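You operate a simulated robot arm through the tools that you are given. There is no shell and no other tool. Be economical: measure what you need, move in short steps, check, and stop when the job is done.

The job below is to be done with a simulated two-armed robot. You get a single attempt, and the scene is never put back.

Task
Stack the 40 pleated filter from the top of the stock counter on top of the 10 pleated filter. Pick up the tall filter box from the free end of the board counter with one hand, pass it to the other hand and put it on the top of the stock counter. Fetch the orange roll and set it on top of the link box. Take the red band purple dryer tube and put it on top of the blue band hose box. Turn the green selector to on. Take the silver head block and leave it on the shelf under the spray bench. Put the light glove box from the glove shelf on top of the seals box. Do these in any order. Set down upright: tall filter box, glove box.

The check looks at the end state, three seconds after you hand in, the way a careful person would. Anything else that was tipped, shoved, dropped, spilled or broken makes it a failure. A push-on lid holds only when it is set on centred and level and pressed home; a screw cap is set on level and turned clockwise until tight.

Robot
Two 7-joint arms with fingered hands on one trunk, on a base that drives. Base frame: it is fixed to the floor where the robot stands at the start and does not move with it; the origin is under the middle of the robot, x ahead of it, y to its left, z up; the surface under the hand at the start is at about z = 860. Lengths are in mm, angles in degrees, forces in N, time in s.
The left shoulder is at the start at [81, 173, 1153], the right one opposite. With the tool pointing down near the work surface each hand reaches from about 440 to 800 mm from the robot's upright axis, wherever it stands, measured 20 degrees to its own side. Places, roughly: blue band hose box [750, -4250, 1750]; glove box [500, 1000, 500]; green selector [-1600, -4500, 1100]; link box [750, -1750, 1750]; orange roll (9x8x5 cm) [500, 1200, 1400]; pleated filter [500, 0, 1000]; red band purple dryer tube (7x7x25 cm) [-1500, -5000, 1100]; seals box [-2000, -1000, 1000]; shelf under the spray bench [-1500, -1700, 600]; silver head block [-1500, -1250, 1000]; tall filter box [500, 2000, 1000]; top of the stock counter [500, 100, 900]. Payload 3.5 kg a hand.
The tool frame of a hand sits at the grasp point between the pads (the TCP): z along the fingers, y along the line on which they close. The tips reach 30 mm beyond it. Largest opening 104 mm; the body of the gripper starts 35 mm behind the TCP. The gripper is a hand of 3 fingers: y runs from the thumb to the fingers, the wrist lies at [-15, -104, -178] in the tool frame, and closing takes about 1.5 s.
Orientation is told as [roll, pitch, yaw] about the base's x, y, z axes, in that order, counted from this pose: with the fingers straight down and the wrist toward the robot, the tool's x, y and z point along [0, 1, 0], [1, 0, 0] and [0, 0, -1] of the base frame.

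Tools
- The arms move only by the tool nudge_tool. It takes "left_increments", "right_increments" or both (then of equal length, played together; a hand with none holds still); each is a list of rows, each a list of 6 numbers: the shift along the tool's x, y, z in mm, then the turn, a rotation vector about the tool's x, y, z in degrees. In form: [[dx, dy, dz, rx, ry, rz], ...]. A call has 1 to 10 rows; each row shifts and turns the commanded pose from where the row before left it, along the tool's axes as they then stand. "left_jaw" and "right_jaw" are, for a hand that has rows, the opening, from 0 (shut) to 1 (fully open), set as the call begins (left out, the last holds). Rows are played at 5 a second. More than 50 mm and 8.6 degrees between two rows, or a gripper value outside its range, and nothing of the call is played. A pose out of reach is approached as far as the arm can. The call stops where the force on the tool passes 40 N (or 10 N more than at its start, if that is more) or the arm is blocked; 0.2 s more then pass. Each finger travels about 72 mm/s and halts on what it meets, pressing with about 21 N; the grip force reading is that of the motor and also rises with nothing between the fingers. The clock runs only during rows and for 0.2 s after the last one: add rows that do not move to give the fingers time. It gives the time, the measured TCP pose, the force on the tool (base axes), the opening and the grip force at its end, in the units of the frame above (readings bear some noise), with the torque about the TCP (base axes, N m) and any sound that the robot's microphone picked up.
- Cameras (640 x 400 px; columns grow to the right, rows downward): "scene" is now at [173.6, 12.8, 1322.8]; the picture's right is [0.15, -0.99, 0.00], its down [-0.61, -0.09, -0.79] and it looks along [0.78, 0.12, -0.62] (base axes); focal length 214 px, centre (320, 200). "left" rides on the left gripper at [-64, -94, -117] in its tool frame; the picture's right is [-0.72, -0.33, 0.61], its down [0.64, -0.65, 0.40] and it looks along [0.27, 0.68, 0.68] (tool axes); focal length 238 px, centre (320, 200). "right" rides on the right gripper at [64, -94, -117] in its tool frame; the picture's right is [-0.72, 0.33, -0.61], its down [-0.64, -0.65, 0.40] and it looks along [-0.27, 0.68, 0.68] (tool axes); focal length 238 px, centre (320, 200). There is no depth. A picture from a camera that has moved, and an enlarged one, comes with that camera's place and axes in the base frame and with its lens.
- grab_frame(camera): a new picture of that camera. It takes no simulated time.
- slide_trunk(by): slides the trunk up (or, below 0, down) by that many mm; the arms and the scene camera ride with it, the base frame stays. It gives what a move gives, with no picture.
- roll_base(legs): drives the robot by 1 to 6 legs, each [ahead, left, turn to the left] in mm, mm and degrees, along the robot's own axes; the way and the turn of a leg run together, so that a leg with both is an arc; at most 1500 mm and 180 degrees a leg. The arms and the cameras ride along, it lands a little off, and it stops where it bumps. It gives what a move gives.
- preshape(shape, hand): the hand has 3 fingers and takes this shape, open, in about a second: jaw (thumb against the fingers, like two jaws); tri (thumb and two fingers); tip (a fingertip pinch); poke (one finger out to press); point (the index stretched); flat (the hand flat); cup (the hand cupped); fist (a fist). The gripper value then closes the fingers along that shape, each until it touches; the sizes above hold for jaw. It gives what a move gives, with no picture.
- aim_head(pan, tilt): turns the head with the scene camera to pan (to the left, within 86 degrees either way) and tilt (down, from -29 to 69), counted from straight ahead of the robot. It gives what a move gives.
- zoom(camera, box): a new picture of the part [left, top, right, bottom] of that camera's present view, enlarged. It takes no simulated time.
- finish_job(): hands the job in; it is judged then, once.

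Go step by step. Nothing tells you exact positions but the pictures and the camera data: compare them with the known pose of the tool, close in by small moves and look again before you grip or let go. The budget is 207 turns and 202 pictures, counting those below and the enlarged ones. Unless the task says otherwise, let go and move clear before handing in, and close with one line.

The tools are called after ">>>" as name(argument=value, ...) on one line, values as JSON. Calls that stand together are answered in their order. nudge_tool: Moves the arms, as the interface text tells. Its arguments: {"type":"object","properties":{"left_increments":{"type":"array","items":{"type":"array","items":{"type":"number"}}},"left_jaw":{"type":"number"},"right_increments":{"type":"array","items":{"type":"array","items":{"type":"number"}}},"right_jaw":{"type":"number"}},"required":[]} The other tools are called the same way: slide_trunk (by) slides the trunk up or down; preshape (shape, hand) gives the hand a shape; roll_base (legs) drives the base; aim_head (pan, tilt) turns the head that bears the scene camera; grab_frame (camera) takes a picture; zoom (camera, box) takes an enlarged picture of a part of a camera's view; finish_job () hands the job in.

At the start:

```text
t: 0.0
left_ee_pos: [483.4, 297.3, 1249.8]
left_orientation: [0.1, 0.0, 0.0]
left_contact_force: [0.3, -0.1, 0.0]
left_torque: [0.0, 0.03, 0.0]
left_finger_gap: 103.7
left_grasp_force: 0.0
left_shape: jaw
right_ee_pos: [549.4, -143.3, 1221.9]
right_orientation: [0.0, 0.0, 0.0]
right_contact_force: [0.5, 0.6, 0.2]
right_torque: [-0.01, 0.02, -0.01]
right_finger_gap: 103.5
right_grasp_force: 0.0
right_shape: jaw
trunk travel left (down, up): [-250.0, 504.0]
robot x, y, heading: [-2.9, 2.6, -0.1]
head pan, tilt: [8.5, 38.1]
```

scene: 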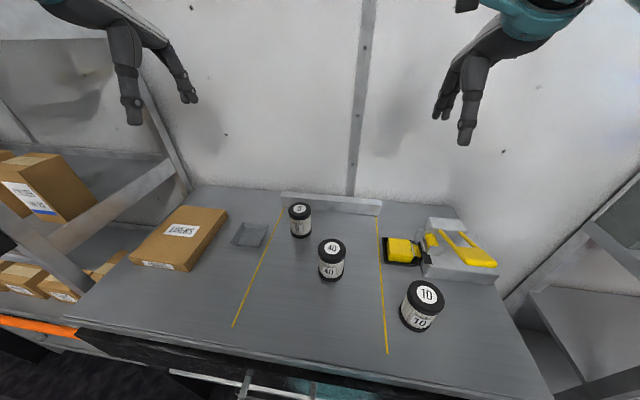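
right: 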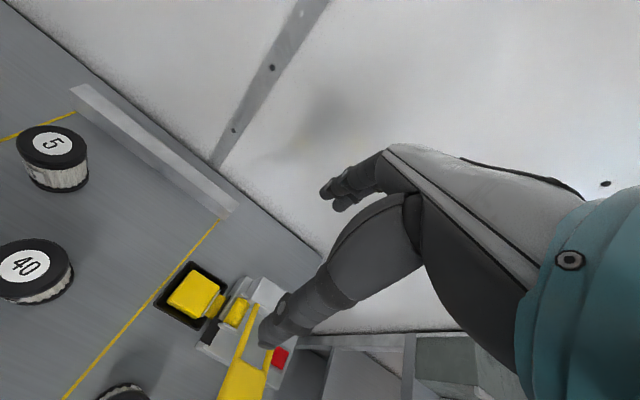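
left: 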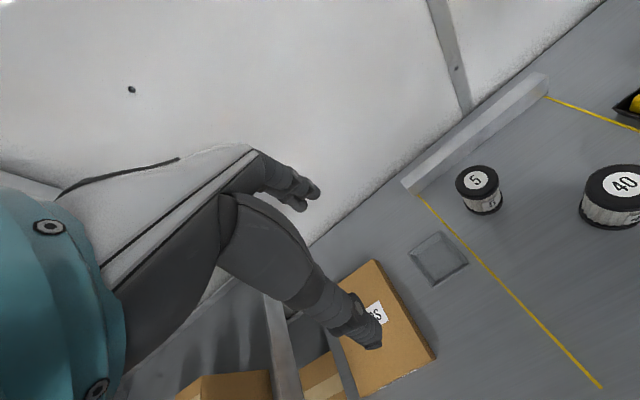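

I see the 40 filter near [500, 35] and the 10 filter near [420, -157] on the stock counter. I'll zoom in to measure them before reaching.

>>> zoom(camera="scene", box=[270, 190, 470, 350])

>>> zoom(camera="right", box=[0, 200, 200, 400])

```text
2.50 times, centred on (370, 270) of scene
camera zoom: at [173.6, 12.8, 1322.8], right [0.15, -0.99, 0.0], down [-0.61, -0.09, -0.79], along [0.78, 0.12, -0.62], focal length 536 px, centre (195, 25)
```

zoom: 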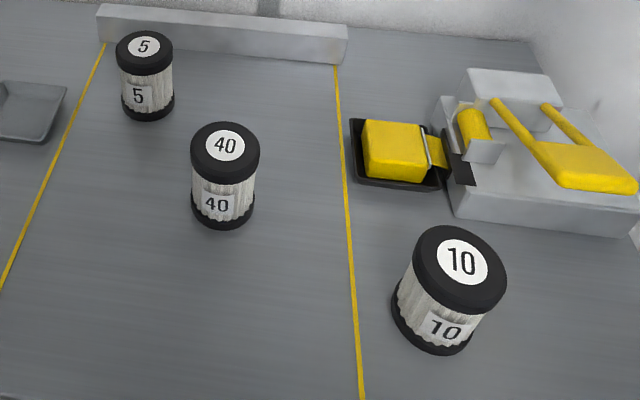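

```text
2.00 times, centred on (100, 300) of right
camera zoom: at [454.9, -80.9, 1338.9], right [0.33, -0.72, 0.61], down [-0.65, -0.64, -0.4], along [0.68, -0.27, -0.68], focal length 477 px, centre (760, 0)
```

zoom: 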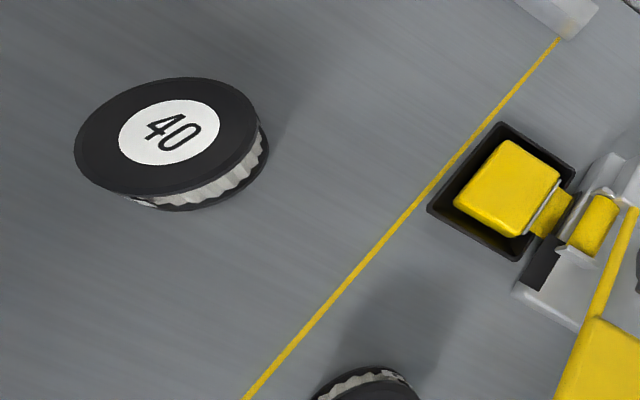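

The 40 filter is centred around [482, 33] with its top at about z 938, and the 10 filter around [402, -149]. I'll back up a bit so both are in comfortable reach.

>>> roll_base(legs=[[-80, 60, 0]])

```text
t: 1.2
left_ee_pos: [402.4, 357.9, 1251.0]
left_orientation: [0.0, 0.1, 0.0]
left_contact_force: [0.0, 0.7, 0.1]
left_torque: [-0.05, -0.02, -0.03]
left_finger_gap: 103.7
left_grasp_force: 0.0
left_shape: jaw
right_ee_pos: [467.0, -84.1, 1223.1]
right_orientation: [0.1, 0.0, -0.1]
right_contact_force: [-0.3, -0.1, -0.4]
right_torque: [-0.01, -0.01, 0.0]
right_finger_gap: 103.7
right_grasp_force: 0.1
right_shape: jaw
trunk travel left (down, up): [-250.0, 504.0]
robot x, y, heading: [-79.5, 60.2, 0.0]
head pan, tilt: [8.5, 38.1]
```

The base moved cleanly. Now I'll bring the right hand above the 40 filter.

>>> nudge_tool(right_increments=[[39, 5, 0, 0, 0, 0], [39, 5, 0, 0, 0, 0], [39, 5, 0, 0, 0, 0], [0, 0, 45, 0, 0, 0], [0, 0, 45, 0, 0, 0], [0, 0, 45, 0, 0, 0], [0, 0, 45, 0, 0, 0], [0, 0, 0, 0, 0, 0]], right_jaw=1)

>>> grab_frame(camera="scene")

>>> grab_frame(camera="right")

```text
t: 3.0
left_ee_pos: [401.8, 356.7, 1249.7]
left_orientation: [0.0, -0.1, 0.0]
left_contact_force: [0.1, 0.3, 0.3]
left_torque: [-0.01, 0.0, -0.01]
left_finger_gap: 103.7
left_grasp_force: 0.0
left_shape: jaw
right_ee_pos: [482.7, 31.5, 1042.3]
right_orientation: [0.0, 0.1, 0.1]
right_contact_force: [0.1, -0.2, -1.4]
right_torque: [0.01, 0.0, -0.04]
right_finger_gap: 103.8
right_grasp_force: 0.1
right_shape: jaw
trunk travel left (down, up): [-250.0, 504.0]
robot x, y, heading: [-83.0, 61.9, -0.0]
head pan, tilt: [8.5, 38.1]
```

```text
196 pictures are left
camera scene: at [92.4, 72.8, 1322.9], right [0.15, -0.99, 0.0], down [-0.61, -0.09, -0.79], along [0.78, 0.12, -0.62], focal length 214 px, centre (320, 200)
```

scene: 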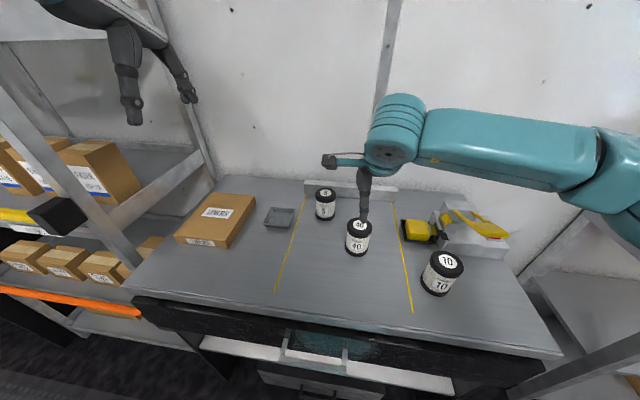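

```text
195 pictures are left
camera right: at [388.3, 95.7, 1158.9], right [0.33, -0.72, 0.61], down [-0.65, -0.64, -0.4], along [0.68, -0.27, -0.68], focal length 238 px, centre (320, 200)
```

right: 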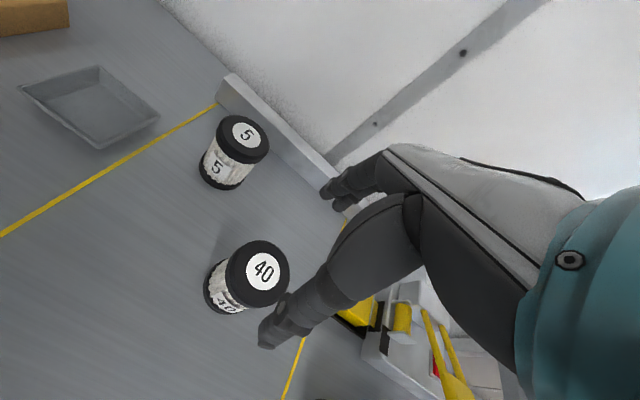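

The hand is centred over the 40 filter (it measures [483, 29]). I'll descend around it.

>>> nudge_tool(right_increments=[[-2, 0, 45, 0, 0, 0], [0, 0, 45, 0, 0, 0], [0, 0, 38, 0, 0, 0], [0, 0, 0, 0, 0, 0]], right_jaw=1)

>>> grab_frame(camera="right")

>>> zoom(camera="scene", box=[280, 160, 480, 320])

```text
t: 4.0
left_ee_pos: [402.6, 357.6, 1249.8]
left_orientation: [0.0, 0.0, 0.0]
left_contact_force: [0.8, -0.8, 0.9]
left_torque: [-0.02, -0.01, -0.01]
left_finger_gap: 103.9
left_grasp_force: 0.0
left_shape: jaw
right_ee_pos: [485.0, 30.6, 914.4]
right_orientation: [-0.1, 0.0, 0.1]
right_contact_force: [-0.8, -0.5, 0.2]
right_torque: [0.01, 0.02, -0.02]
right_finger_gap: 104.0
right_grasp_force: 0.0
right_shape: jaw
trunk travel left (down, up): [-250.0, 504.0]
robot x, y, heading: [-84.0, 63.4, 0.2]
head pan, tilt: [8.5, 38.1]
```

```text
194 pictures are left
camera right: at [390.1, 94.1, 1030.5], right [0.33, -0.72, 0.61], down [-0.65, -0.64, -0.4], along [0.68, -0.27, -0.68], focal length 238 px, centre (320, 200)
```

right: 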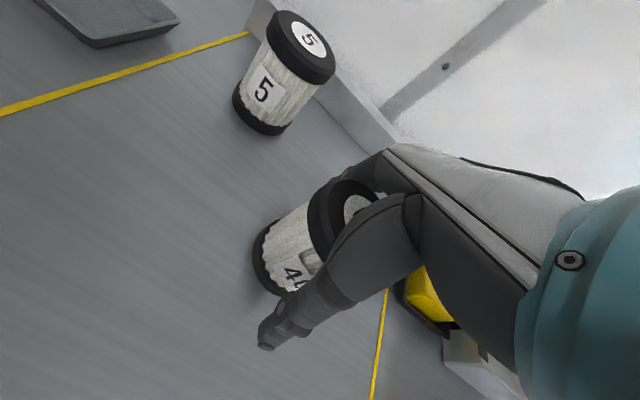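

```text
2.50 times, centred on (380, 240) of scene
camera zoom: at [92.5, 72.9, 1322.9], right [0.15, -0.99, 0.0], down [-0.61, -0.09, -0.79], along [0.78, 0.12, -0.62], focal length 536 px, centre (170, 100)
```

zoom: 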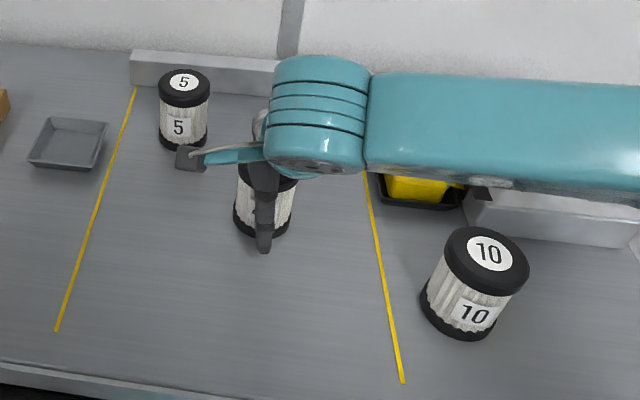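

The thumb is in front of the filter and the fingers behind it. Closing now.

>>> nudge_tool(right_increments=[[0, 0, 0, 0, 0, 0], [0, 0, 0, 0, 0, 0], [0, 0, 0, 0, 0, 0], [0, 0, 0, 0, 0, 0], [0, 0, 0, 0, 0, 0], [0, 0, 0, 0, 0, 0], [0, 0, 0, 0, 0, 0]], right_jaw=0)

```text
t: 5.6
left_ee_pos: [401.9, 357.6, 1251.1]
left_orientation: [-0.1, 0.1, 0.0]
left_contact_force: [0.1, 0.6, 0.6]
left_torque: [-0.02, 0.03, 0.0]
left_finger_gap: 103.7
left_grasp_force: 0.1
left_shape: jaw
right_ee_pos: [483.6, 29.5, 915.0]
right_orientation: [0.1, -0.1, -0.1]
right_contact_force: [2.9, 0.6, 6.4]
right_torque: [-0.01, -0.33, 0.01]
right_finger_gap: 59.7
right_grasp_force: 21.0
right_shape: jaw
trunk travel left (down, up): [-250.0, 504.0]
robot x, y, heading: [-84.0, 62.8, -0.2]
head pan, tilt: [8.5, 38.1]
```

It is gripped at 60 mm. I'll lift it and carry it over toward the 10 filter at a safe height.

>>> nudge_tool(right_increments=[[0, 0, -40, 0, 0, 0], [0, 0, -45, 0, 0, 0], [0, 0, -45, 0, 0, 0], [-45, -20, 0, 0, 0, 0], [-45, -20, 0, 0, 0, 0], [-45, -20, 0, 0, 0, 0], [-43, -20, 0, 0, 0, 0], [0, 0, 0, 0, 0, 0], [0, 0, 0, 0, 0, 0]], right_jaw=0)

>>> grab_frame(camera="right")

>>> zoom(camera="scene", box=[330, 160, 530, 320])

```text
t: 7.6
left_ee_pos: [402.0, 357.3, 1249.9]
left_orientation: [0.0, 0.0, 0.0]
left_contact_force: [-0.2, -0.2, -0.1]
left_torque: [0.01, -0.03, -0.05]
left_finger_gap: 103.6
left_grasp_force: 0.0
left_shape: jaw
right_ee_pos: [404.6, -147.1, 1041.3]
right_orientation: [0.0, 0.0, 0.0]
right_contact_force: [-0.3, -0.5, -0.9]
right_torque: [0.01, 0.0, 0.03]
right_finger_gap: 58.4
right_grasp_force: 20.7
right_shape: jaw
trunk travel left (down, up): [-250.0, 504.0]
robot x, y, heading: [-79.0, 60.5, -0.1]
head pan, tilt: [8.5, 38.1]
```

```text
192 pictures are left
camera right: at [310.9, -84.4, 1158.5], right [0.33, -0.72, 0.61], down [-0.65, -0.64, -0.4], along [0.68, -0.27, -0.68], focal length 238 px, centre (320, 200)
```

right: 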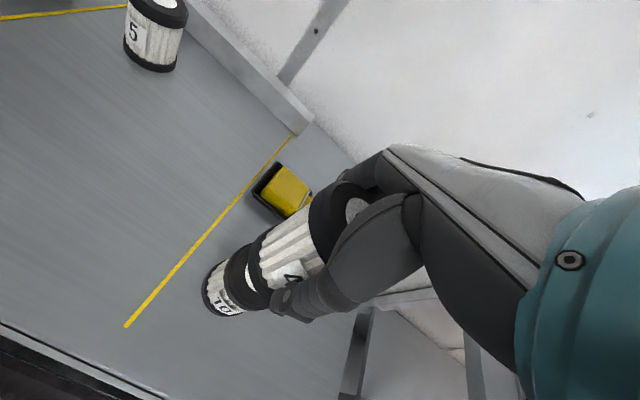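

```text
2.50 times, centred on (430, 240) of scene
camera zoom: at [92.5, 72.5, 1322.9], right [0.15, -0.99, 0.0], down [-0.61, -0.09, -0.79], along [0.78, 0.12, -0.62], focal length 536 px, centre (45, 100)
```

zoom: 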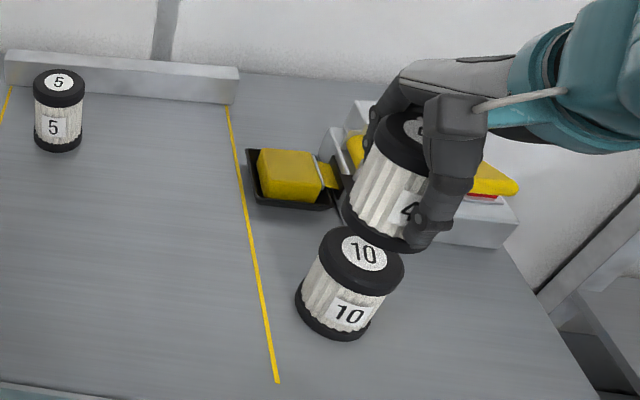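

The 40 filter hangs over the 10 filter, whose centre I read as about [399, -148]. I'll zoom in with the hand camera to check the alignment of the axes.

>>> zoom(camera="right", box=[180, 180, 380, 340])

>>> grab_frame(camera="left")

```text
2.50 times, centred on (280, 260) of right
camera zoom: at [310.9, -84.4, 1158.5], right [0.33, -0.72, 0.61], down [-0.65, -0.64, -0.4], along [0.68, -0.27, -0.68], focal length 596 px, centre (420, 50)
```

zoom: 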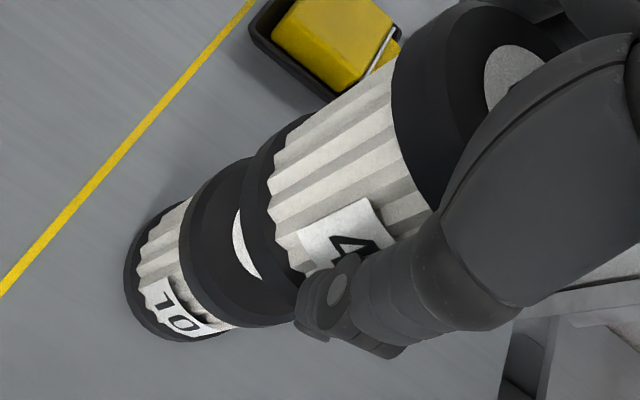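

```text
189 pictures are left
camera left: at [309.2, 293.0, 1367.5], right [-0.33, -0.72, -0.61], down [-0.65, 0.64, -0.4], along [0.68, 0.27, -0.68], focal length 238 px, centre (320, 200)
```

left: 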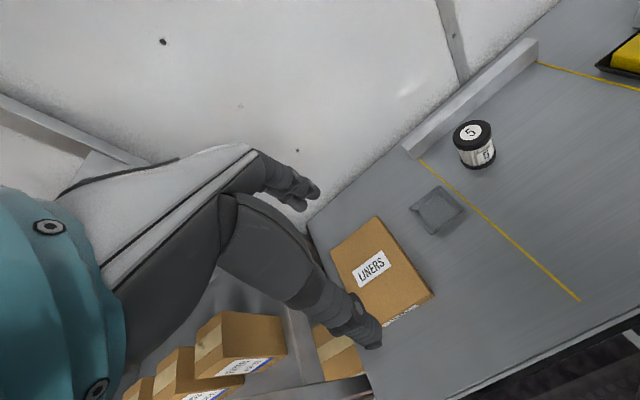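

The axes agree to within a few mm. I'll shift by about 3 mm and lower to just above the 10 filter, then look again.

>>> nudge_tool(right_increments=[[-1, -4, 20, 0, 0, 0], [0, 0, 18, 0, 0, 0], [0, 0, 0, 0, 0, 0]], right_jaw=0)

>>> zoom(camera="scene", box=[380, 190, 480, 290])

>>> zoom(camera="right", box=[180, 180, 340, 340])

```text
t: 8.4
left_ee_pos: [403.1, 356.7, 1250.9]
left_orientation: [0.0, 0.1, 0.0]
left_contact_force: [0.9, -0.2, -0.6]
left_torque: [-0.03, -0.01, -0.01]
left_finger_gap: 103.4
left_grasp_force: 0.0
left_shape: jaw
right_ee_pos: [400.0, -147.5, 1004.6]
right_orientation: [0.0, 0.0, 0.0]
right_contact_force: [-0.3, -0.1, -0.7]
right_torque: [-0.04, -0.01, -0.01]
right_finger_gap: 58.6
right_grasp_force: 20.9
right_shape: jaw
trunk travel left (down, up): [-250.0, 504.0]
robot x, y, heading: [-81.2, 58.7, 0.3]
head pan, tilt: [8.5, 38.1]
```

```text
4.00 times, centred on (430, 240) of scene
camera zoom: at [92.6, 72.8, 1322.9], right [0.15, -0.99, 0.0], down [-0.61, -0.09, -0.79], along [0.78, 0.12, -0.62], focal length 858 px, centre (-120, 40)
```

zoom: 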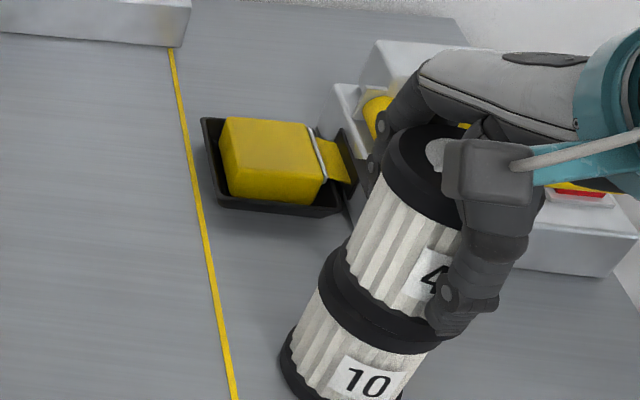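

```text
2.50 times, centred on (260, 260) of right
camera zoom: at [306.2, -84.6, 1122.0], right [0.33, -0.72, 0.61], down [-0.65, -0.64, -0.4], along [0.68, -0.27, -0.68], focal length 596 px, centre (470, 50)
```

zoom: 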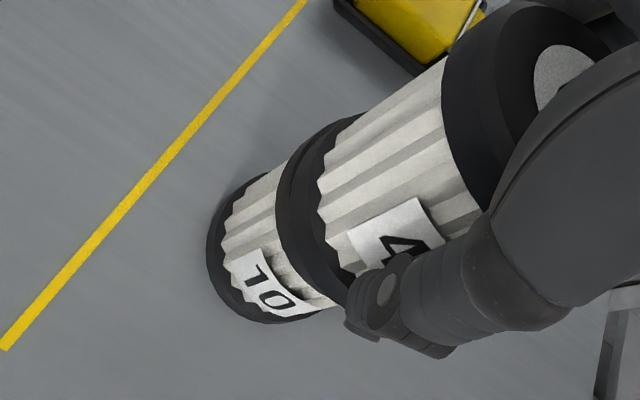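

They look coaxial, with a gap of several mm. I'll lower gently until contact.

>>> nudge_tool(right_increments=[[0, 0, 4, 0, 0, 0], [0, 0, 3, 0, 0, 0], [0, 0, 2, 0, 0, 0], [0, 0, 0, 0, 0, 0]], right_jaw=0)

>>> zoom(camera="scene", box=[380, 190, 480, 290])

```text
t: 9.4
left_ee_pos: [399.5, 357.1, 1251.4]
left_orientation: [0.0, -0.1, 0.0]
left_contact_force: [-0.9, 0.1, 0.3]
left_torque: [0.0, 0.01, 0.03]
left_finger_gap: 103.4
left_grasp_force: 0.1
left_shape: jaw
right_ee_pos: [398.5, -147.4, 1000.9]
right_orientation: [0.1, -0.5, -0.1]
right_contact_force: [-0.2, -0.6, 28.7]
right_torque: [-0.09, -0.73, -0.03]
right_finger_gap: 57.1
right_grasp_force: 21.3
right_shape: jaw
trunk travel left (down, up): [-250.0, 504.0]
robot x, y, heading: [-82.5, 60.7, -0.0]
head pan, tilt: [8.5, 38.1]
```

```text
4.00 times, centred on (430, 240) of scene
camera zoom: at [90.2, 73.6, 1323.5], right [0.15, -0.99, 0.0], down [-0.61, -0.09, -0.79], along [0.78, 0.12, -0.62], focal length 858 px, centre (-120, 40)
```

zoom: 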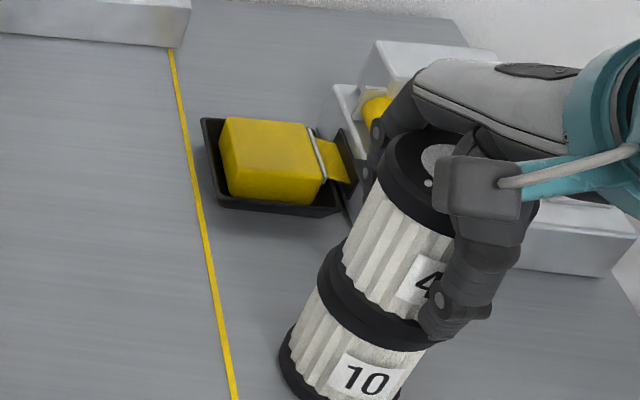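

It has landed with 29 N on it. I'll ease up a touch, then open.

>>> nudge_tool(right_increments=[[0, 0, -2.5, 0, 0, 0], [0, 0, 0, 0, 0, 0]], right_jaw=0)

>>> nudge_tool(right_increments=[[0, 0, 0, 0, 0, 0], [0, 0, 0, 0, 0, 0], [0, 0, 0, 0, 0, 0], [0, 0, 0, 0, 0, 0], [0, 0, 0, 0, 0, 0]], right_jaw=1)

>>> zoom(camera="scene", box=[380, 190, 480, 290])

```text
t: 10.0
left_ee_pos: [400.6, 357.6, 1250.5]
left_orientation: [-0.1, -0.1, 0.0]
left_contact_force: [0.0, -0.8, -0.8]
left_torque: [-0.02, 0.01, 0.01]
left_finger_gap: 103.8
left_grasp_force: 0.1
left_shape: jaw
right_ee_pos: [398.2, -146.9, 1000.3]
right_orientation: [-0.1, -0.2, 0.0]
right_contact_force: [1.8, 1.7, 23.2]
right_torque: [-0.03, -0.62, 0.0]
right_finger_gap: 57.1
right_grasp_force: 21.1
right_shape: jaw
trunk travel left (down, up): [-250.0, 504.0]
robot x, y, heading: [-83.5, 59.0, -0.1]
head pan, tilt: [8.5, 38.1]
```

```text
t: 11.2
left_ee_pos: [403.7, 356.0, 1250.3]
left_orientation: [0.0, 0.0, -0.1]
left_contact_force: [-0.1, -1.0, -0.3]
left_torque: [0.01, 0.0, 0.05]
left_finger_gap: 103.6
left_grasp_force: 0.1
left_shape: jaw
right_ee_pos: [400.0, -148.0, 998.5]
right_orientation: [0.0, 0.1, 0.0]
right_contact_force: [-0.5, 0.4, -1.6]
right_torque: [-0.02, 0.0, 0.02]
right_finger_gap: 104.1
right_grasp_force: 0.2
right_shape: jaw
trunk travel left (down, up): [-250.0, 504.0]
robot x, y, heading: [-81.0, 59.4, -0.2]
head pan, tilt: [8.5, 38.1]
```

```text
4.00 times, centred on (430, 240) of scene
camera zoom: at [92.8, 72.8, 1322.8], right [0.15, -0.99, 0.0], down [-0.61, -0.09, -0.79], along [0.78, 0.12, -0.62], focal length 858 px, centre (-120, 40)
```

zoom: 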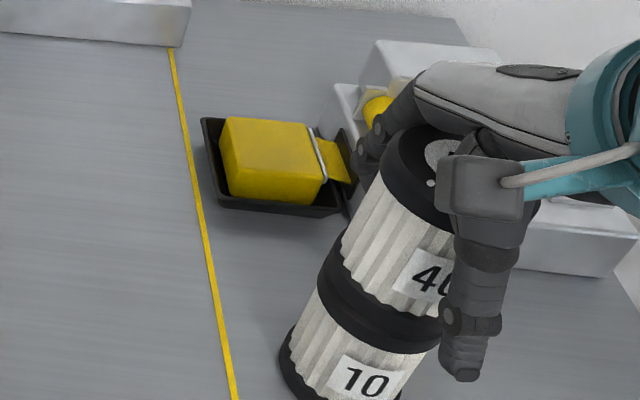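

The 40 stands freely on the 10. I'll raise the hand straight up, back off and look toward the left at the glove shelf and roll.

>>> nudge_tool(right_increments=[[0, 0, -30, 0, 0, 0], [0, 0, -45, 0, 0, 0], [0, 0, -45, 0, 0, 0], [0, 0, -45, 0, 0, 0], [0, 0, -45, 0, 0, 0]])

>>> grab_frame(camera="scene")

>>> roll_base(legs=[[-400, 0, 0]])

>>> aim_head(pan=55, tilt=20)

>>> grab_frame(camera="scene")

```text
t: 12.4
left_ee_pos: [401.4, 357.1, 1249.7]
left_orientation: [0.1, 0.0, 0.0]
left_contact_force: [0.1, 0.9, 0.4]
left_torque: [-0.02, -0.02, 0.01]
left_finger_gap: 103.5
left_grasp_force: 0.1
left_shape: jaw
right_ee_pos: [399.1, -147.0, 1211.9]
right_orientation: [0.0, -0.1, 0.1]
right_contact_force: [-0.8, 0.5, -0.7]
right_torque: [0.01, -0.02, 0.01]
right_finger_gap: 103.9
right_grasp_force: 0.1
right_shape: jaw
trunk travel left (down, up): [-250.0, 504.0]
robot x, y, heading: [-78.8, 59.5, 0.2]
head pan, tilt: [8.5, 38.1]
```

```text
184 pictures are left
camera scene: at [92.3, 73.4, 1322.9], right [0.15, -0.99, 0.0], down [-0.61, -0.09, -0.79], along [0.78, 0.12, -0.62], focal length 214 px, centre (320, 200)
```

scene: 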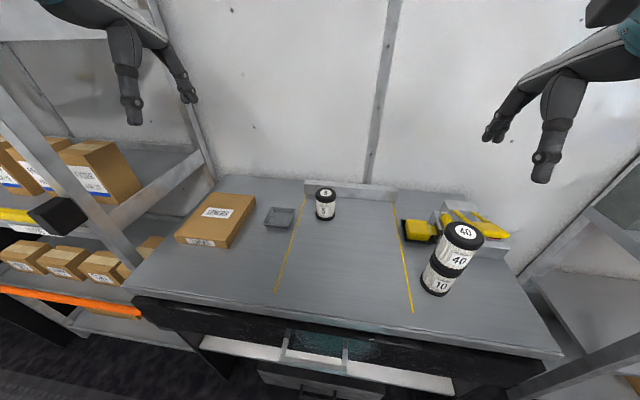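

```text
t: 14.9
left_ee_pos: [-4.8, 358.2, 1250.0]
left_orientation: [0.0, 0.0, 0.2]
left_contact_force: [0.0, 0.0, -0.6]
left_torque: [0.02, -0.01, 0.05]
left_finger_gap: 103.6
left_grasp_force: 0.1
left_shape: jaw
right_ee_pos: [-5.3, -146.3, 1211.1]
right_orientation: [-0.1, -0.1, 0.3]
right_contact_force: [-0.8, 0.1, -0.6]
right_torque: [0.0, -0.02, 0.0]
right_finger_gap: 104.1
right_grasp_force: 0.1
right_shape: jaw
trunk travel left (down, up): [-250.0, 504.0]
robot x, y, heading: [-488.0, 58.0, 0.3]
head pan, tilt: [8.5, 38.1]
```

```text
t: 16.0
left_ee_pos: [-5.4, 358.2, 1250.0]
left_orientation: [0.0, 0.0, 0.3]
left_contact_force: [0.7, -0.6, 0.4]
left_torque: [0.0, 0.0, -0.01]
left_finger_gap: 103.3
left_grasp_force: 0.1
left_shape: jaw
right_ee_pos: [-5.5, -145.0, 1209.9]
right_orientation: [0.0, -0.1, 0.3]
right_contact_force: [-0.3, 0.3, 0.1]
right_torque: [0.01, 0.0, 0.01]
right_finger_gap: 103.7
right_grasp_force: 0.1
right_shape: jaw
trunk travel left (down, up): [-250.0, 504.0]
robot x, y, heading: [-487.3, 54.9, 0.1]
head pan, tilt: [55.0, 20.0]
```

```text
183 pictures are left
camera scene: at [-345.6, 136.1, 1351.5], right [0.82, -0.57, 0.0], down [-0.2, -0.28, -0.94], along [0.54, 0.77, -0.34], focal length 214 px, centre (320, 200)
```

scene: 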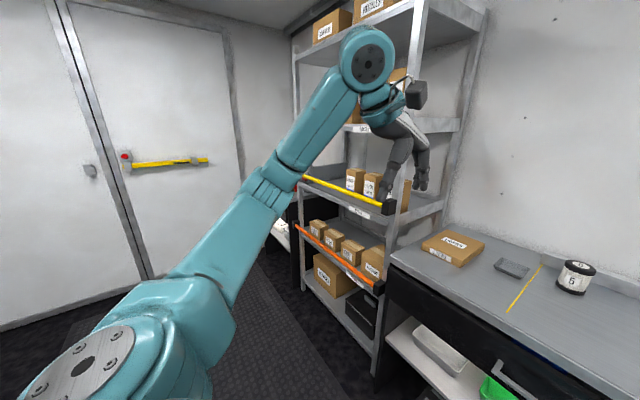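

There's a shelf rack to the left of the counter with several box tiers. I'll drive left in front of it and look straight at it.

>>> roll_base(legs=[[0, 1000, 0]])

>>> aim_head(pan=0, tilt=10)

>>> grab_frame(camera="scene")

>>> aim_head(pan=40, tilt=20)

>>> grab_frame(camera="scene")

```text
t: 21.2
left_ee_pos: [3.2, 1360.4, 1250.6]
left_orientation: [0.0, 0.0, -0.7]
left_contact_force: [-0.1, -0.5, 0.1]
left_torque: [-0.04, 0.03, 0.0]
left_finger_gap: 103.4
left_grasp_force: 0.2
left_shape: jaw
right_ee_pos: [-5.0, 855.5, 1209.6]
right_orientation: [0.0, 0.0, -0.6]
right_contact_force: [0.5, 0.0, -0.9]
right_torque: [0.0, 0.0, -0.02]
right_finger_gap: 103.9
right_grasp_force: 0.1
right_shape: jaw
trunk travel left (down, up): [-250.0, 504.0]
robot x, y, heading: [-482.5, 1068.7, -0.6]
head pan, tilt: [55.0, 20.0]
```

```text
t: 22.5
left_ee_pos: [4.4, 1359.3, 1251.1]
left_orientation: [0.0, 0.0, -0.7]
left_contact_force: [-0.1, -0.6, 0.1]
left_torque: [0.01, 0.05, 0.03]
left_finger_gap: 103.5
left_grasp_force: 0.1
left_shape: jaw
right_ee_pos: [-5.0, 854.2, 1210.5]
right_orientation: [-0.1, 0.0, -0.7]
right_contact_force: [0.0, 0.3, 0.1]
right_torque: [0.0, -0.04, -0.01]
right_finger_gap: 103.9
right_grasp_force: 0.1
right_shape: jaw
trunk travel left (down, up): [-250.0, 504.0]
robot x, y, heading: [-482.1, 1069.3, -0.7]
head pan, tilt: [0.0, 10.0]
```

```text
182 pictures are left
camera scene: at [-301.9, 1066.5, 1367.8], right [-0.01, -1.0, 0.0], down [-0.17, 0.0, -0.98], along [0.98, -0.01, -0.17], focal length 214 px, centre (320, 200)
```

scene: 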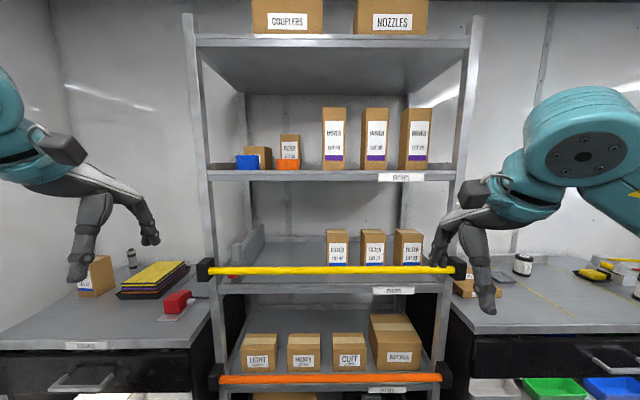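

```text
t: 23.6
left_ee_pos: [4.1, 1359.0, 1250.5]
left_orientation: [0.0, 0.0, -0.7]
left_contact_force: [-0.1, -0.3, 0.0]
left_torque: [0.0, -0.01, -0.03]
left_finger_gap: 103.7
left_grasp_force: 0.0
left_shape: jaw
right_ee_pos: [-5.7, 855.1, 1209.9]
right_orientation: [0.0, 0.0, -0.8]
right_contact_force: [0.2, 0.6, -0.9]
right_torque: [-0.02, -0.01, -0.01]
right_finger_gap: 104.2
right_grasp_force: 0.0
right_shape: jaw
trunk travel left (down, up): [-250.0, 504.0]
robot x, y, heading: [-481.3, 1065.4, -0.7]
head pan, tilt: [40.0, 20.0]
```

```text
181 pictures are left
camera scene: at [-322.7, 1126.5, 1351.5], right [0.63, -0.77, 0.0], down [-0.26, -0.22, -0.94], along [0.73, 0.59, -0.34], focal length 214 px, centre (320, 200)
```

scene: 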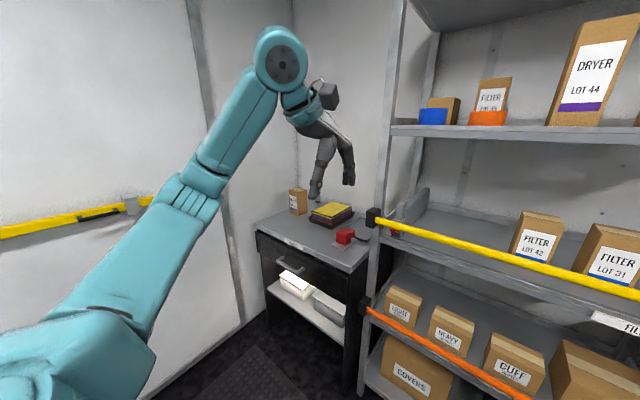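

The glove shelf is the tier with the orange bar, the "LIGHT" box is at its left, the orange roll sits on the upper shelf, and the tall filter box is on the left counter at about [470, 1930]. I'll start with the filter box and drive in front of it.

>>> roll_base(legs=[[0, 660, 0.6], [250, 0, 0]])

>>> aim_head(pan=8, tilt=30)

>>> grab_frame(camera="scene")

>>> grab_frame(camera="left")

```text
t: 27.3
left_ee_pos: [5.6, 2002.0, 1251.1]
left_orientation: [0.4, 0.3, -0.8]
left_contact_force: [0.0, 0.5, -0.3]
left_torque: [0.0, 0.0, 0.04]
left_finger_gap: 103.5
left_grasp_force: 0.1
left_shape: jaw
right_ee_pos: [-2.0, 1500.7, 1211.3]
right_orientation: [0.3, -0.1, -0.4]
right_contact_force: [0.1, -0.7, 0.0]
right_torque: [-0.01, -0.02, 0.04]
right_finger_gap: 104.1
right_grasp_force: 0.1
right_shape: jaw
trunk travel left (down, up): [-250.0, 504.0]
robot x, y, heading: [-476.2, 1719.9, -0.4]
head pan, tilt: [40.0, 20.0]
stopped in leg 1: the robot was blocked; the commanded pose is now the measured one
```

```text
t: 28.2
left_ee_pos: [5.3, 2001.7, 1252.8]
left_orientation: [0.4, 0.2, -0.7]
left_contact_force: [0.6, 0.5, -0.2]
left_torque: [0.0, 0.0, -0.01]
left_finger_gap: 103.3
left_grasp_force: 0.1
left_shape: jaw
right_ee_pos: [0.5, 1500.4, 1208.8]
right_orientation: [0.5, -0.1, -0.5]
right_contact_force: [0.2, 0.1, -0.7]
right_torque: [0.03, 0.0, -0.04]
right_finger_gap: 104.1
right_grasp_force: 0.1
right_shape: jaw
trunk travel left (down, up): [-250.0, 504.0]
robot x, y, heading: [-477.8, 1720.6, -0.3]
head pan, tilt: [8.0, 30.0]
```

```text
180 pictures are left
camera scene: at [-302.8, 1721.7, 1335.9], right [0.13, -0.99, -0.01], down [-0.49, -0.06, -0.87], along [0.86, 0.12, -0.5], focal length 214 px, centre (320, 200)
```

scene: 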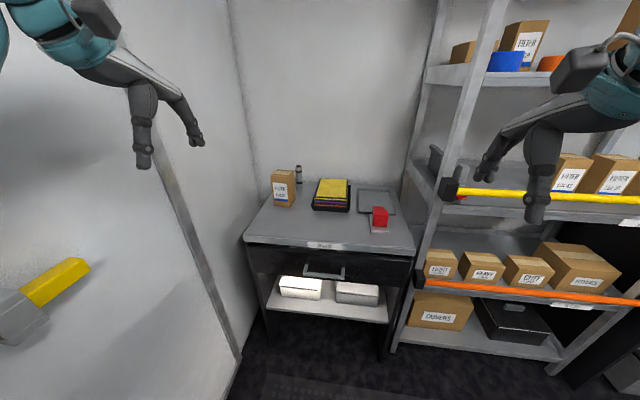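

```text
179 pictures are left
camera left: at [-87.6, 1938.5, 1368.8], right [-0.34, -0.71, -0.62], down [-0.65, 0.65, -0.4], along [0.68, 0.27, -0.68], focal length 238 px, centre (320, 200)
```

left: 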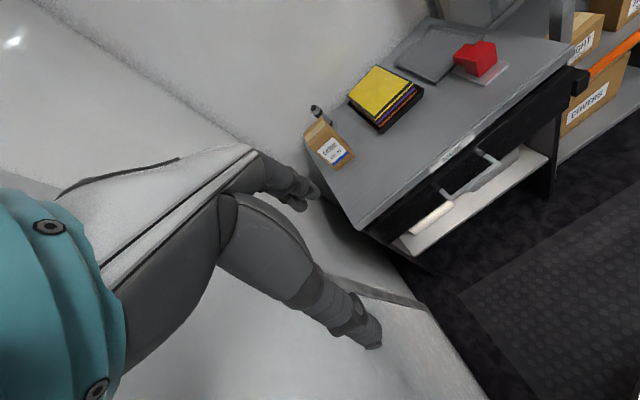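

The left side bumped something near the door at y≈1720. I'll move right a little and look left to see what the elbow met, and zoom on the box.

>>> zoom(camera="scene", box=[240, 150, 340, 220])

>>> roll_base(legs=[[0, -40, 0.3]])

>>> aim_head(pan=80, tilt=25)

>>> grab_frame(camera="scene")

```text
5.71 times, centred on (290, 185) of scene
camera zoom: at [-302.8, 1721.7, 1335.9], right [0.13, -0.99, -0.01], down [-0.49, -0.06, -0.87], along [0.86, 0.12, -0.5], focal length 1226 px, centre (491, 286)
```

zoom: 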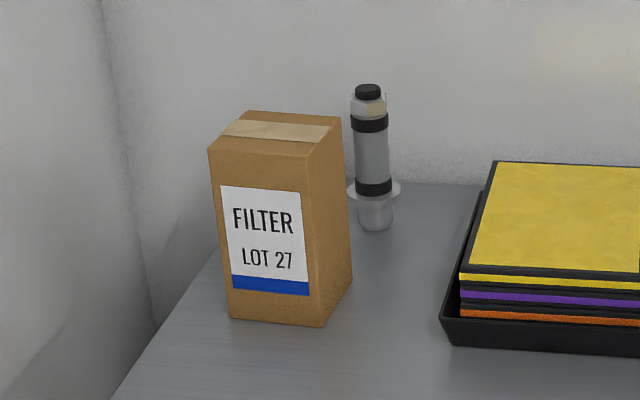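

```text
t: 29.1
left_ee_pos: [7.4, 1974.0, 1249.2]
left_orientation: [0.1, 0.3, -0.2]
left_contact_force: [-0.3, -0.1, 0.3]
left_torque: [0.07, -0.01, -0.01]
left_finger_gap: 103.6
left_grasp_force: 0.0
left_shape: jaw
right_ee_pos: [2.7, 1470.5, 1211.2]
right_orientation: [0.1, 0.0, -0.1]
right_contact_force: [-1.5, -0.3, -0.8]
right_torque: [0.07, 0.0, 0.03]
right_finger_gap: 104.1
right_grasp_force: 0.0
right_shape: jaw
trunk travel left (down, up): [-250.0, 504.0]
robot x, y, heading: [-478.0, 1680.4, -0.4]
head pan, tilt: [8.0, 30.0]
```

```text
t: 30.6
left_ee_pos: [6.9, 1974.1, 1248.0]
left_orientation: [0.0, 0.2, -0.3]
left_contact_force: [0.1, -0.2, -0.5]
left_torque: [-0.01, 0.0, 0.03]
left_finger_gap: 103.8
left_grasp_force: 0.0
left_shape: jaw
right_ee_pos: [2.3, 1473.2, 1210.1]
right_orientation: [0.0, 0.0, -0.1]
right_contact_force: [0.7, 0.2, -0.1]
right_torque: [0.01, -0.03, 0.03]
right_finger_gap: 103.5
right_grasp_force: 0.0
right_shape: jaw
trunk travel left (down, up): [-250.0, 504.0]
robot x, y, heading: [-479.1, 1683.8, -0.0]
head pan, tilt: [80.0, 25.0]
```

```text
177 pictures are left
camera scene: at [-373.9, 1771.7, 1343.4], right [0.98, -0.18, 0.0], down [-0.07, -0.42, -0.91], along [0.16, 0.89, -0.42], focal length 214 px, centre (320, 200)
```

scene: 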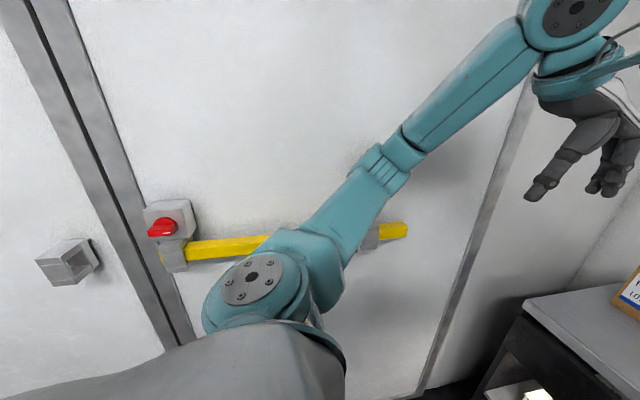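

The elbow came close to the wall; the box is 71 x 56 x 135 mm at about [470, 1983]. I'll drive forward staying slightly to the right, with the right hand pulled in clear of the rack.

>>> nudge_tool(right_increments=[[0, -40, 0, 0, 0, 0], [0, -40, 0, 0, 0, 0]])

>>> roll_base(legs=[[300, -25, 0]])

>>> aim_head(pan=20, tilt=30)

>>> grab_frame(camera="scene")

>>> grab_frame(camera="left")

```text
t: 31.2
left_ee_pos: [6.0, 1974.1, 1248.3]
left_orientation: [0.0, 0.3, -0.3]
left_contact_force: [0.6, -1.0, 0.4]
left_torque: [-0.01, 0.0, 0.0]
left_finger_gap: 103.6
left_grasp_force: 0.1
left_shape: jaw
right_ee_pos: [-80.1, 1472.4, 1212.1]
right_orientation: [0.0, 0.0, -0.2]
right_contact_force: [0.5, 0.3, -0.4]
right_torque: [0.02, 0.0, 0.0]
right_finger_gap: 103.9
right_grasp_force: 0.0
right_shape: jaw
trunk travel left (down, up): [-250.0, 504.0]
robot x, y, heading: [-478.3, 1681.6, -0.3]
head pan, tilt: [80.0, 25.0]
```

```text
t: 33.2
left_ee_pos: [308.6, 1951.8, 1247.9]
left_orientation: [0.0, 0.3, -0.2]
left_contact_force: [0.4, -0.1, -0.6]
left_torque: [-0.01, 0.03, -0.03]
left_finger_gap: 103.9
left_grasp_force: 0.0
left_shape: jaw
right_ee_pos: [223.9, 1450.3, 1209.8]
right_orientation: [0.0, 0.1, 0.1]
right_contact_force: [0.8, 0.1, 0.6]
right_torque: [-0.03, 0.01, 0.01]
right_finger_gap: 104.0
right_grasp_force: 0.2
right_shape: jaw
trunk travel left (down, up): [-250.0, 504.0]
robot x, y, heading: [-176.9, 1656.5, 0.3]
head pan, tilt: [80.0, 25.0]
```

```text
t: 34.5
left_ee_pos: [307.2, 1953.2, 1248.5]
left_orientation: [0.0, 0.3, -0.1]
left_contact_force: [0.1, -0.7, -0.6]
left_torque: [0.01, -0.02, 0.01]
left_finger_gap: 103.6
left_grasp_force: 0.1
left_shape: jaw
right_ee_pos: [224.0, 1450.5, 1210.8]
right_orientation: [-0.1, 0.0, 0.0]
right_contact_force: [-0.1, 0.7, -0.3]
right_torque: [0.01, 0.02, -0.05]
right_finger_gap: 103.7
right_grasp_force: 0.1
right_shape: jaw
trunk travel left (down, up): [-250.0, 504.0]
robot x, y, heading: [-177.6, 1656.9, 0.1]
head pan, tilt: [20.0, 30.0]
```

```text
176 pictures are left
camera scene: at [-3.7, 1688.3, 1335.4], right [0.35, -0.94, 0.0], down [-0.47, -0.17, -0.87], along [0.81, 0.3, -0.5], focal length 214 px, centre (320, 200)
```

scene: 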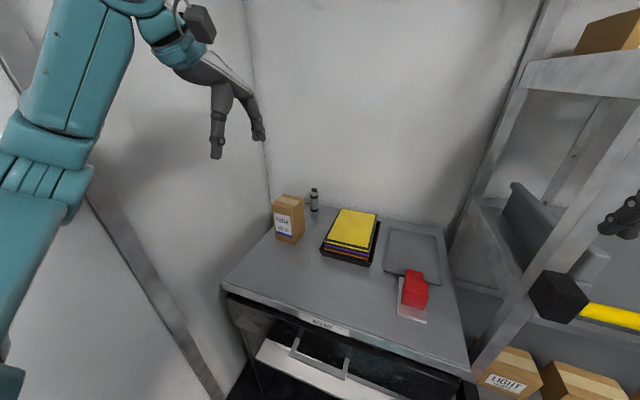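

```text
175 pictures are left
camera left: at [214.1, 1889.4, 1366.2], right [-0.33, -0.72, -0.61], down [-0.65, 0.64, -0.4], along [0.68, 0.27, -0.68], focal length 238 px, centre (320, 200)
```

left: 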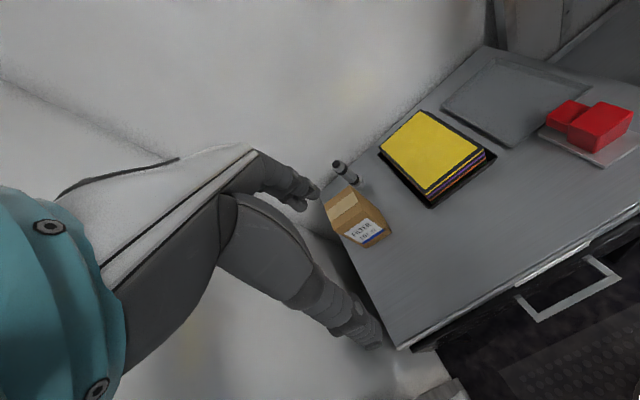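

>>> zoom(camera="scene", box=[250, 175, 350, 255])

>>> zoom(camera="left", box=[300, 150, 420, 260])

```text
5.00 times, centred on (300, 215) of scene
camera zoom: at [-3.7, 1688.3, 1335.4], right [0.35, -0.94, 0.0], down [-0.47, -0.17, -0.87], along [0.81, 0.3, -0.5], focal length 1072 px, centre (420, 125)
```

zoom: 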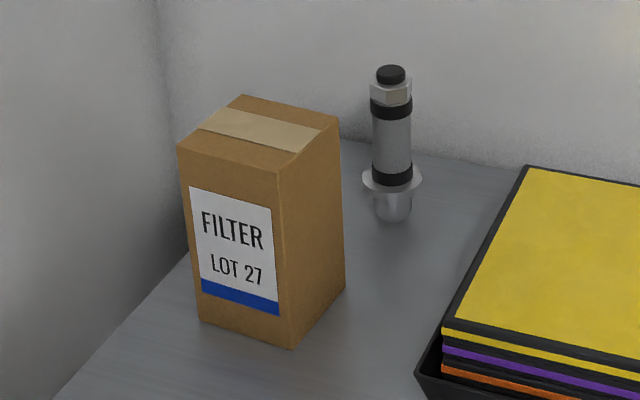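

```text
3.64 times, centred on (360, 205) of left
camera zoom: at [214.1, 1889.4, 1366.2], right [-0.33, -0.72, -0.61], down [-0.65, 0.64, -0.4], along [0.68, 0.27, -0.68], focal length 867 px, centre (174, 182)
```

zoom: 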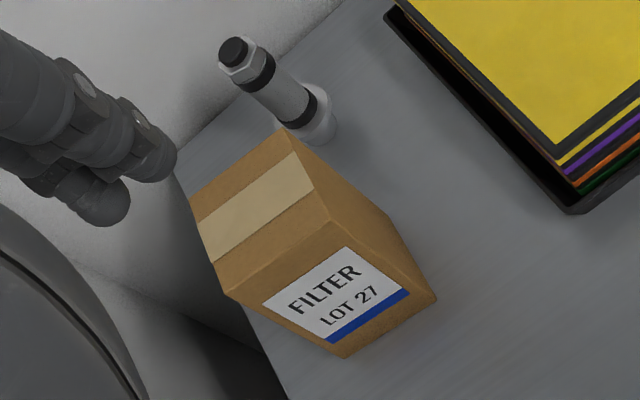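

Triangulating three views puts the board counter at z≈815, the box centred about [545, 2011], 67 deep, 79 wide, top at about z 963. I need about 100 mm more reach, so I'll tuck the right hand and roll forward.

>>> nudge_tool(right_increments=[[30, -35, 0, 0, 0, 0], [30, -35, 0, 0, 0, 0]], left_increments=[[0, 0, 0, 0, 0, 0], [0, 0, 0, 0, 0, 0]])

>>> roll_base(legs=[[110, 0, 0]])

```text
t: 35.1
left_ee_pos: [306.2, 1954.0, 1247.7]
left_orientation: [0.0, 0.3, 0.1]
left_contact_force: [-0.3, -0.5, 0.0]
left_torque: [-0.02, 0.01, 0.02]
left_finger_gap: 103.7
left_grasp_force: 0.0
left_shape: jaw
right_ee_pos: [152.7, 1512.3, 1208.5]
right_orientation: [0.1, 0.0, 0.1]
right_contact_force: [-0.1, 0.2, 0.1]
right_torque: [-0.03, 0.01, 0.02]
right_finger_gap: 103.8
right_grasp_force: 0.0
right_shape: jaw
trunk travel left (down, up): [-250.0, 504.0]
robot x, y, heading: [-177.7, 1657.6, 0.3]
head pan, tilt: [20.0, 30.0]
```

```text
t: 36.3
left_ee_pos: [415.6, 1951.3, 1247.7]
left_orientation: [0.0, 0.4, 0.0]
left_contact_force: [0.1, -0.4, 0.3]
left_torque: [-0.02, 0.0, -0.04]
left_finger_gap: 103.5
left_grasp_force: 0.1
left_shape: jaw
right_ee_pos: [262.0, 1512.3, 1209.7]
right_orientation: [-0.1, 0.1, 0.2]
right_contact_force: [0.2, 0.2, 0.5]
right_torque: [-0.01, 0.01, -0.01]
right_finger_gap: 104.0
right_grasp_force: 0.1
right_shape: jaw
trunk travel left (down, up): [-250.0, 504.0]
robot x, y, heading: [-68.1, 1656.4, 0.2]
head pan, tilt: [20.0, 30.0]
```

Now I'll bring the left hand above the filter box.

>>> nudge_tool(left_increments=[[15, 43, 0, 0, 0, 3], [17, 43, 0, 0, 0, 0], [20, 41, 0, 0, 0, 0], [0, 0, 45, 0, 0, 0], [0, 0, 45, 0, 0, 0], [0, 0, 45, 0, 0, 0], [0, 0, 45, 0, 0, 0], [0, 0, 25, 0, 0, 0], [0, 0, 0, 0, 0, 0]], left_jaw=1)

>>> grab_frame(camera="left")

>>> zoom(camera="scene", box=[220, 100, 420, 260])

```text
t: 38.3
left_ee_pos: [543.3, 2001.4, 1043.8]
left_orientation: [-0.1, 0.3, -3.1]
left_contact_force: [0.0, -0.1, -0.3]
left_torque: [0.01, -0.03, -0.03]
left_finger_gap: 103.4
left_grasp_force: 0.1
left_shape: jaw
right_ee_pos: [261.9, 1513.0, 1211.1]
right_orientation: [0.0, 0.0, 0.2]
right_contact_force: [0.2, -1.0, -0.2]
right_torque: [-0.03, 0.0, 0.01]
right_finger_gap: 103.7
right_grasp_force: 0.1
right_shape: jaw
trunk travel left (down, up): [-250.0, 504.0]
robot x, y, heading: [-69.8, 1655.7, 0.2]
head pan, tilt: [20.0, 30.0]
```

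```text
172 pictures are left
camera left: at [447.4, 1943.1, 1160.6], right [-0.37, -0.7, -0.61], down [-0.62, 0.67, -0.4], along [0.69, 0.23, -0.68], focal length 238 px, centre (320, 200)
```

left: 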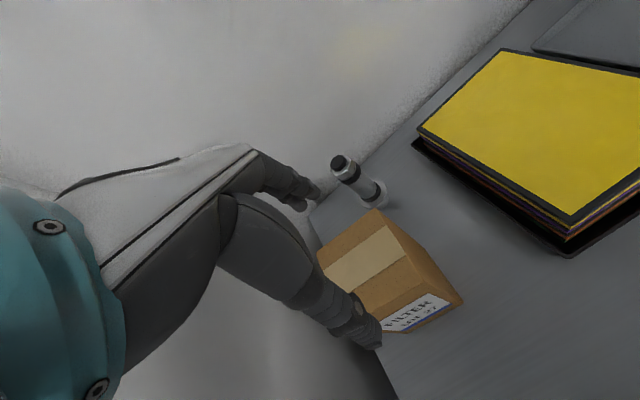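

```text
2.50 times, centred on (320, 180) of scene
camera zoom: at [103.9, 1688.5, 1335.5], right [0.35, -0.94, 0.0], down [-0.47, -0.17, -0.87], along [0.81, 0.3, -0.5], focal length 536 px, centre (320, 250)
```

zoom: 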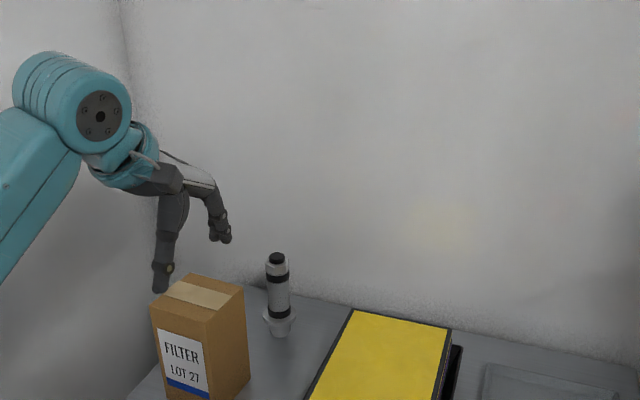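

The box top spans about x 522–588, y 1967–2050, centre [553, 2008]. I'll shift by [+10, +7] and descend most of the way.

>>> nudge_tool(left_increments=[[7, 10, 0, 0, 0, -1], [0, 0, 35, 0, 0, 0], [0, 0, 35, 0, 0, 0], [0, 0, 0, 0, 0, 0]], left_jaw=1)

>>> grab_frame(camera="left")

>>> zoom(camera="scene", box=[220, 150, 380, 278])

```text
t: 39.3
left_ee_pos: [550.5, 2008.0, 972.8]
left_orientation: [0.0, 0.3, -2.0]
left_contact_force: [-1.1, 0.1, 1.0]
left_torque: [-0.02, 0.03, -0.01]
left_finger_gap: 103.9
left_grasp_force: 0.0
left_shape: jaw
right_ee_pos: [261.2, 1512.4, 1210.4]
right_orientation: [0.0, -0.1, 0.3]
right_contact_force: [-0.3, -0.2, 0.2]
right_torque: [0.0, 0.02, 0.04]
right_finger_gap: 103.8
right_grasp_force: 0.0
right_shape: jaw
trunk travel left (down, up): [-250.0, 504.0]
robot x, y, heading: [-69.6, 1658.5, 0.2]
head pan, tilt: [20.0, 30.0]
```

```text
170 pictures are left
camera left: at [456.5, 1948.2, 1089.7], right [-0.35, -0.71, -0.61], down [-0.63, 0.66, -0.4], along [0.69, 0.24, -0.68], focal length 238 px, centre (320, 200)
```

left: 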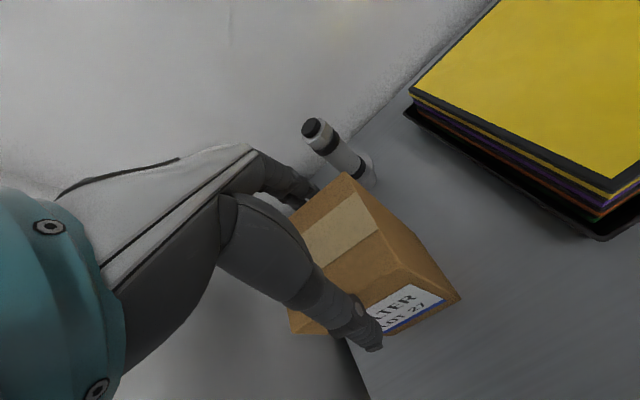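

```text
3.12 times, centred on (300, 214) of scene
camera zoom: at [103.8, 1688.6, 1335.5], right [0.35, -0.94, 0.0], down [-0.47, -0.17, -0.87], along [0.81, 0.3, -0.5], focal length 670 px, centre (382, 156)
```

zoom: 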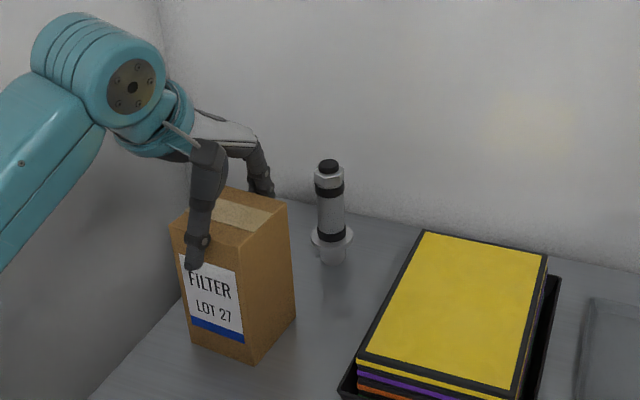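

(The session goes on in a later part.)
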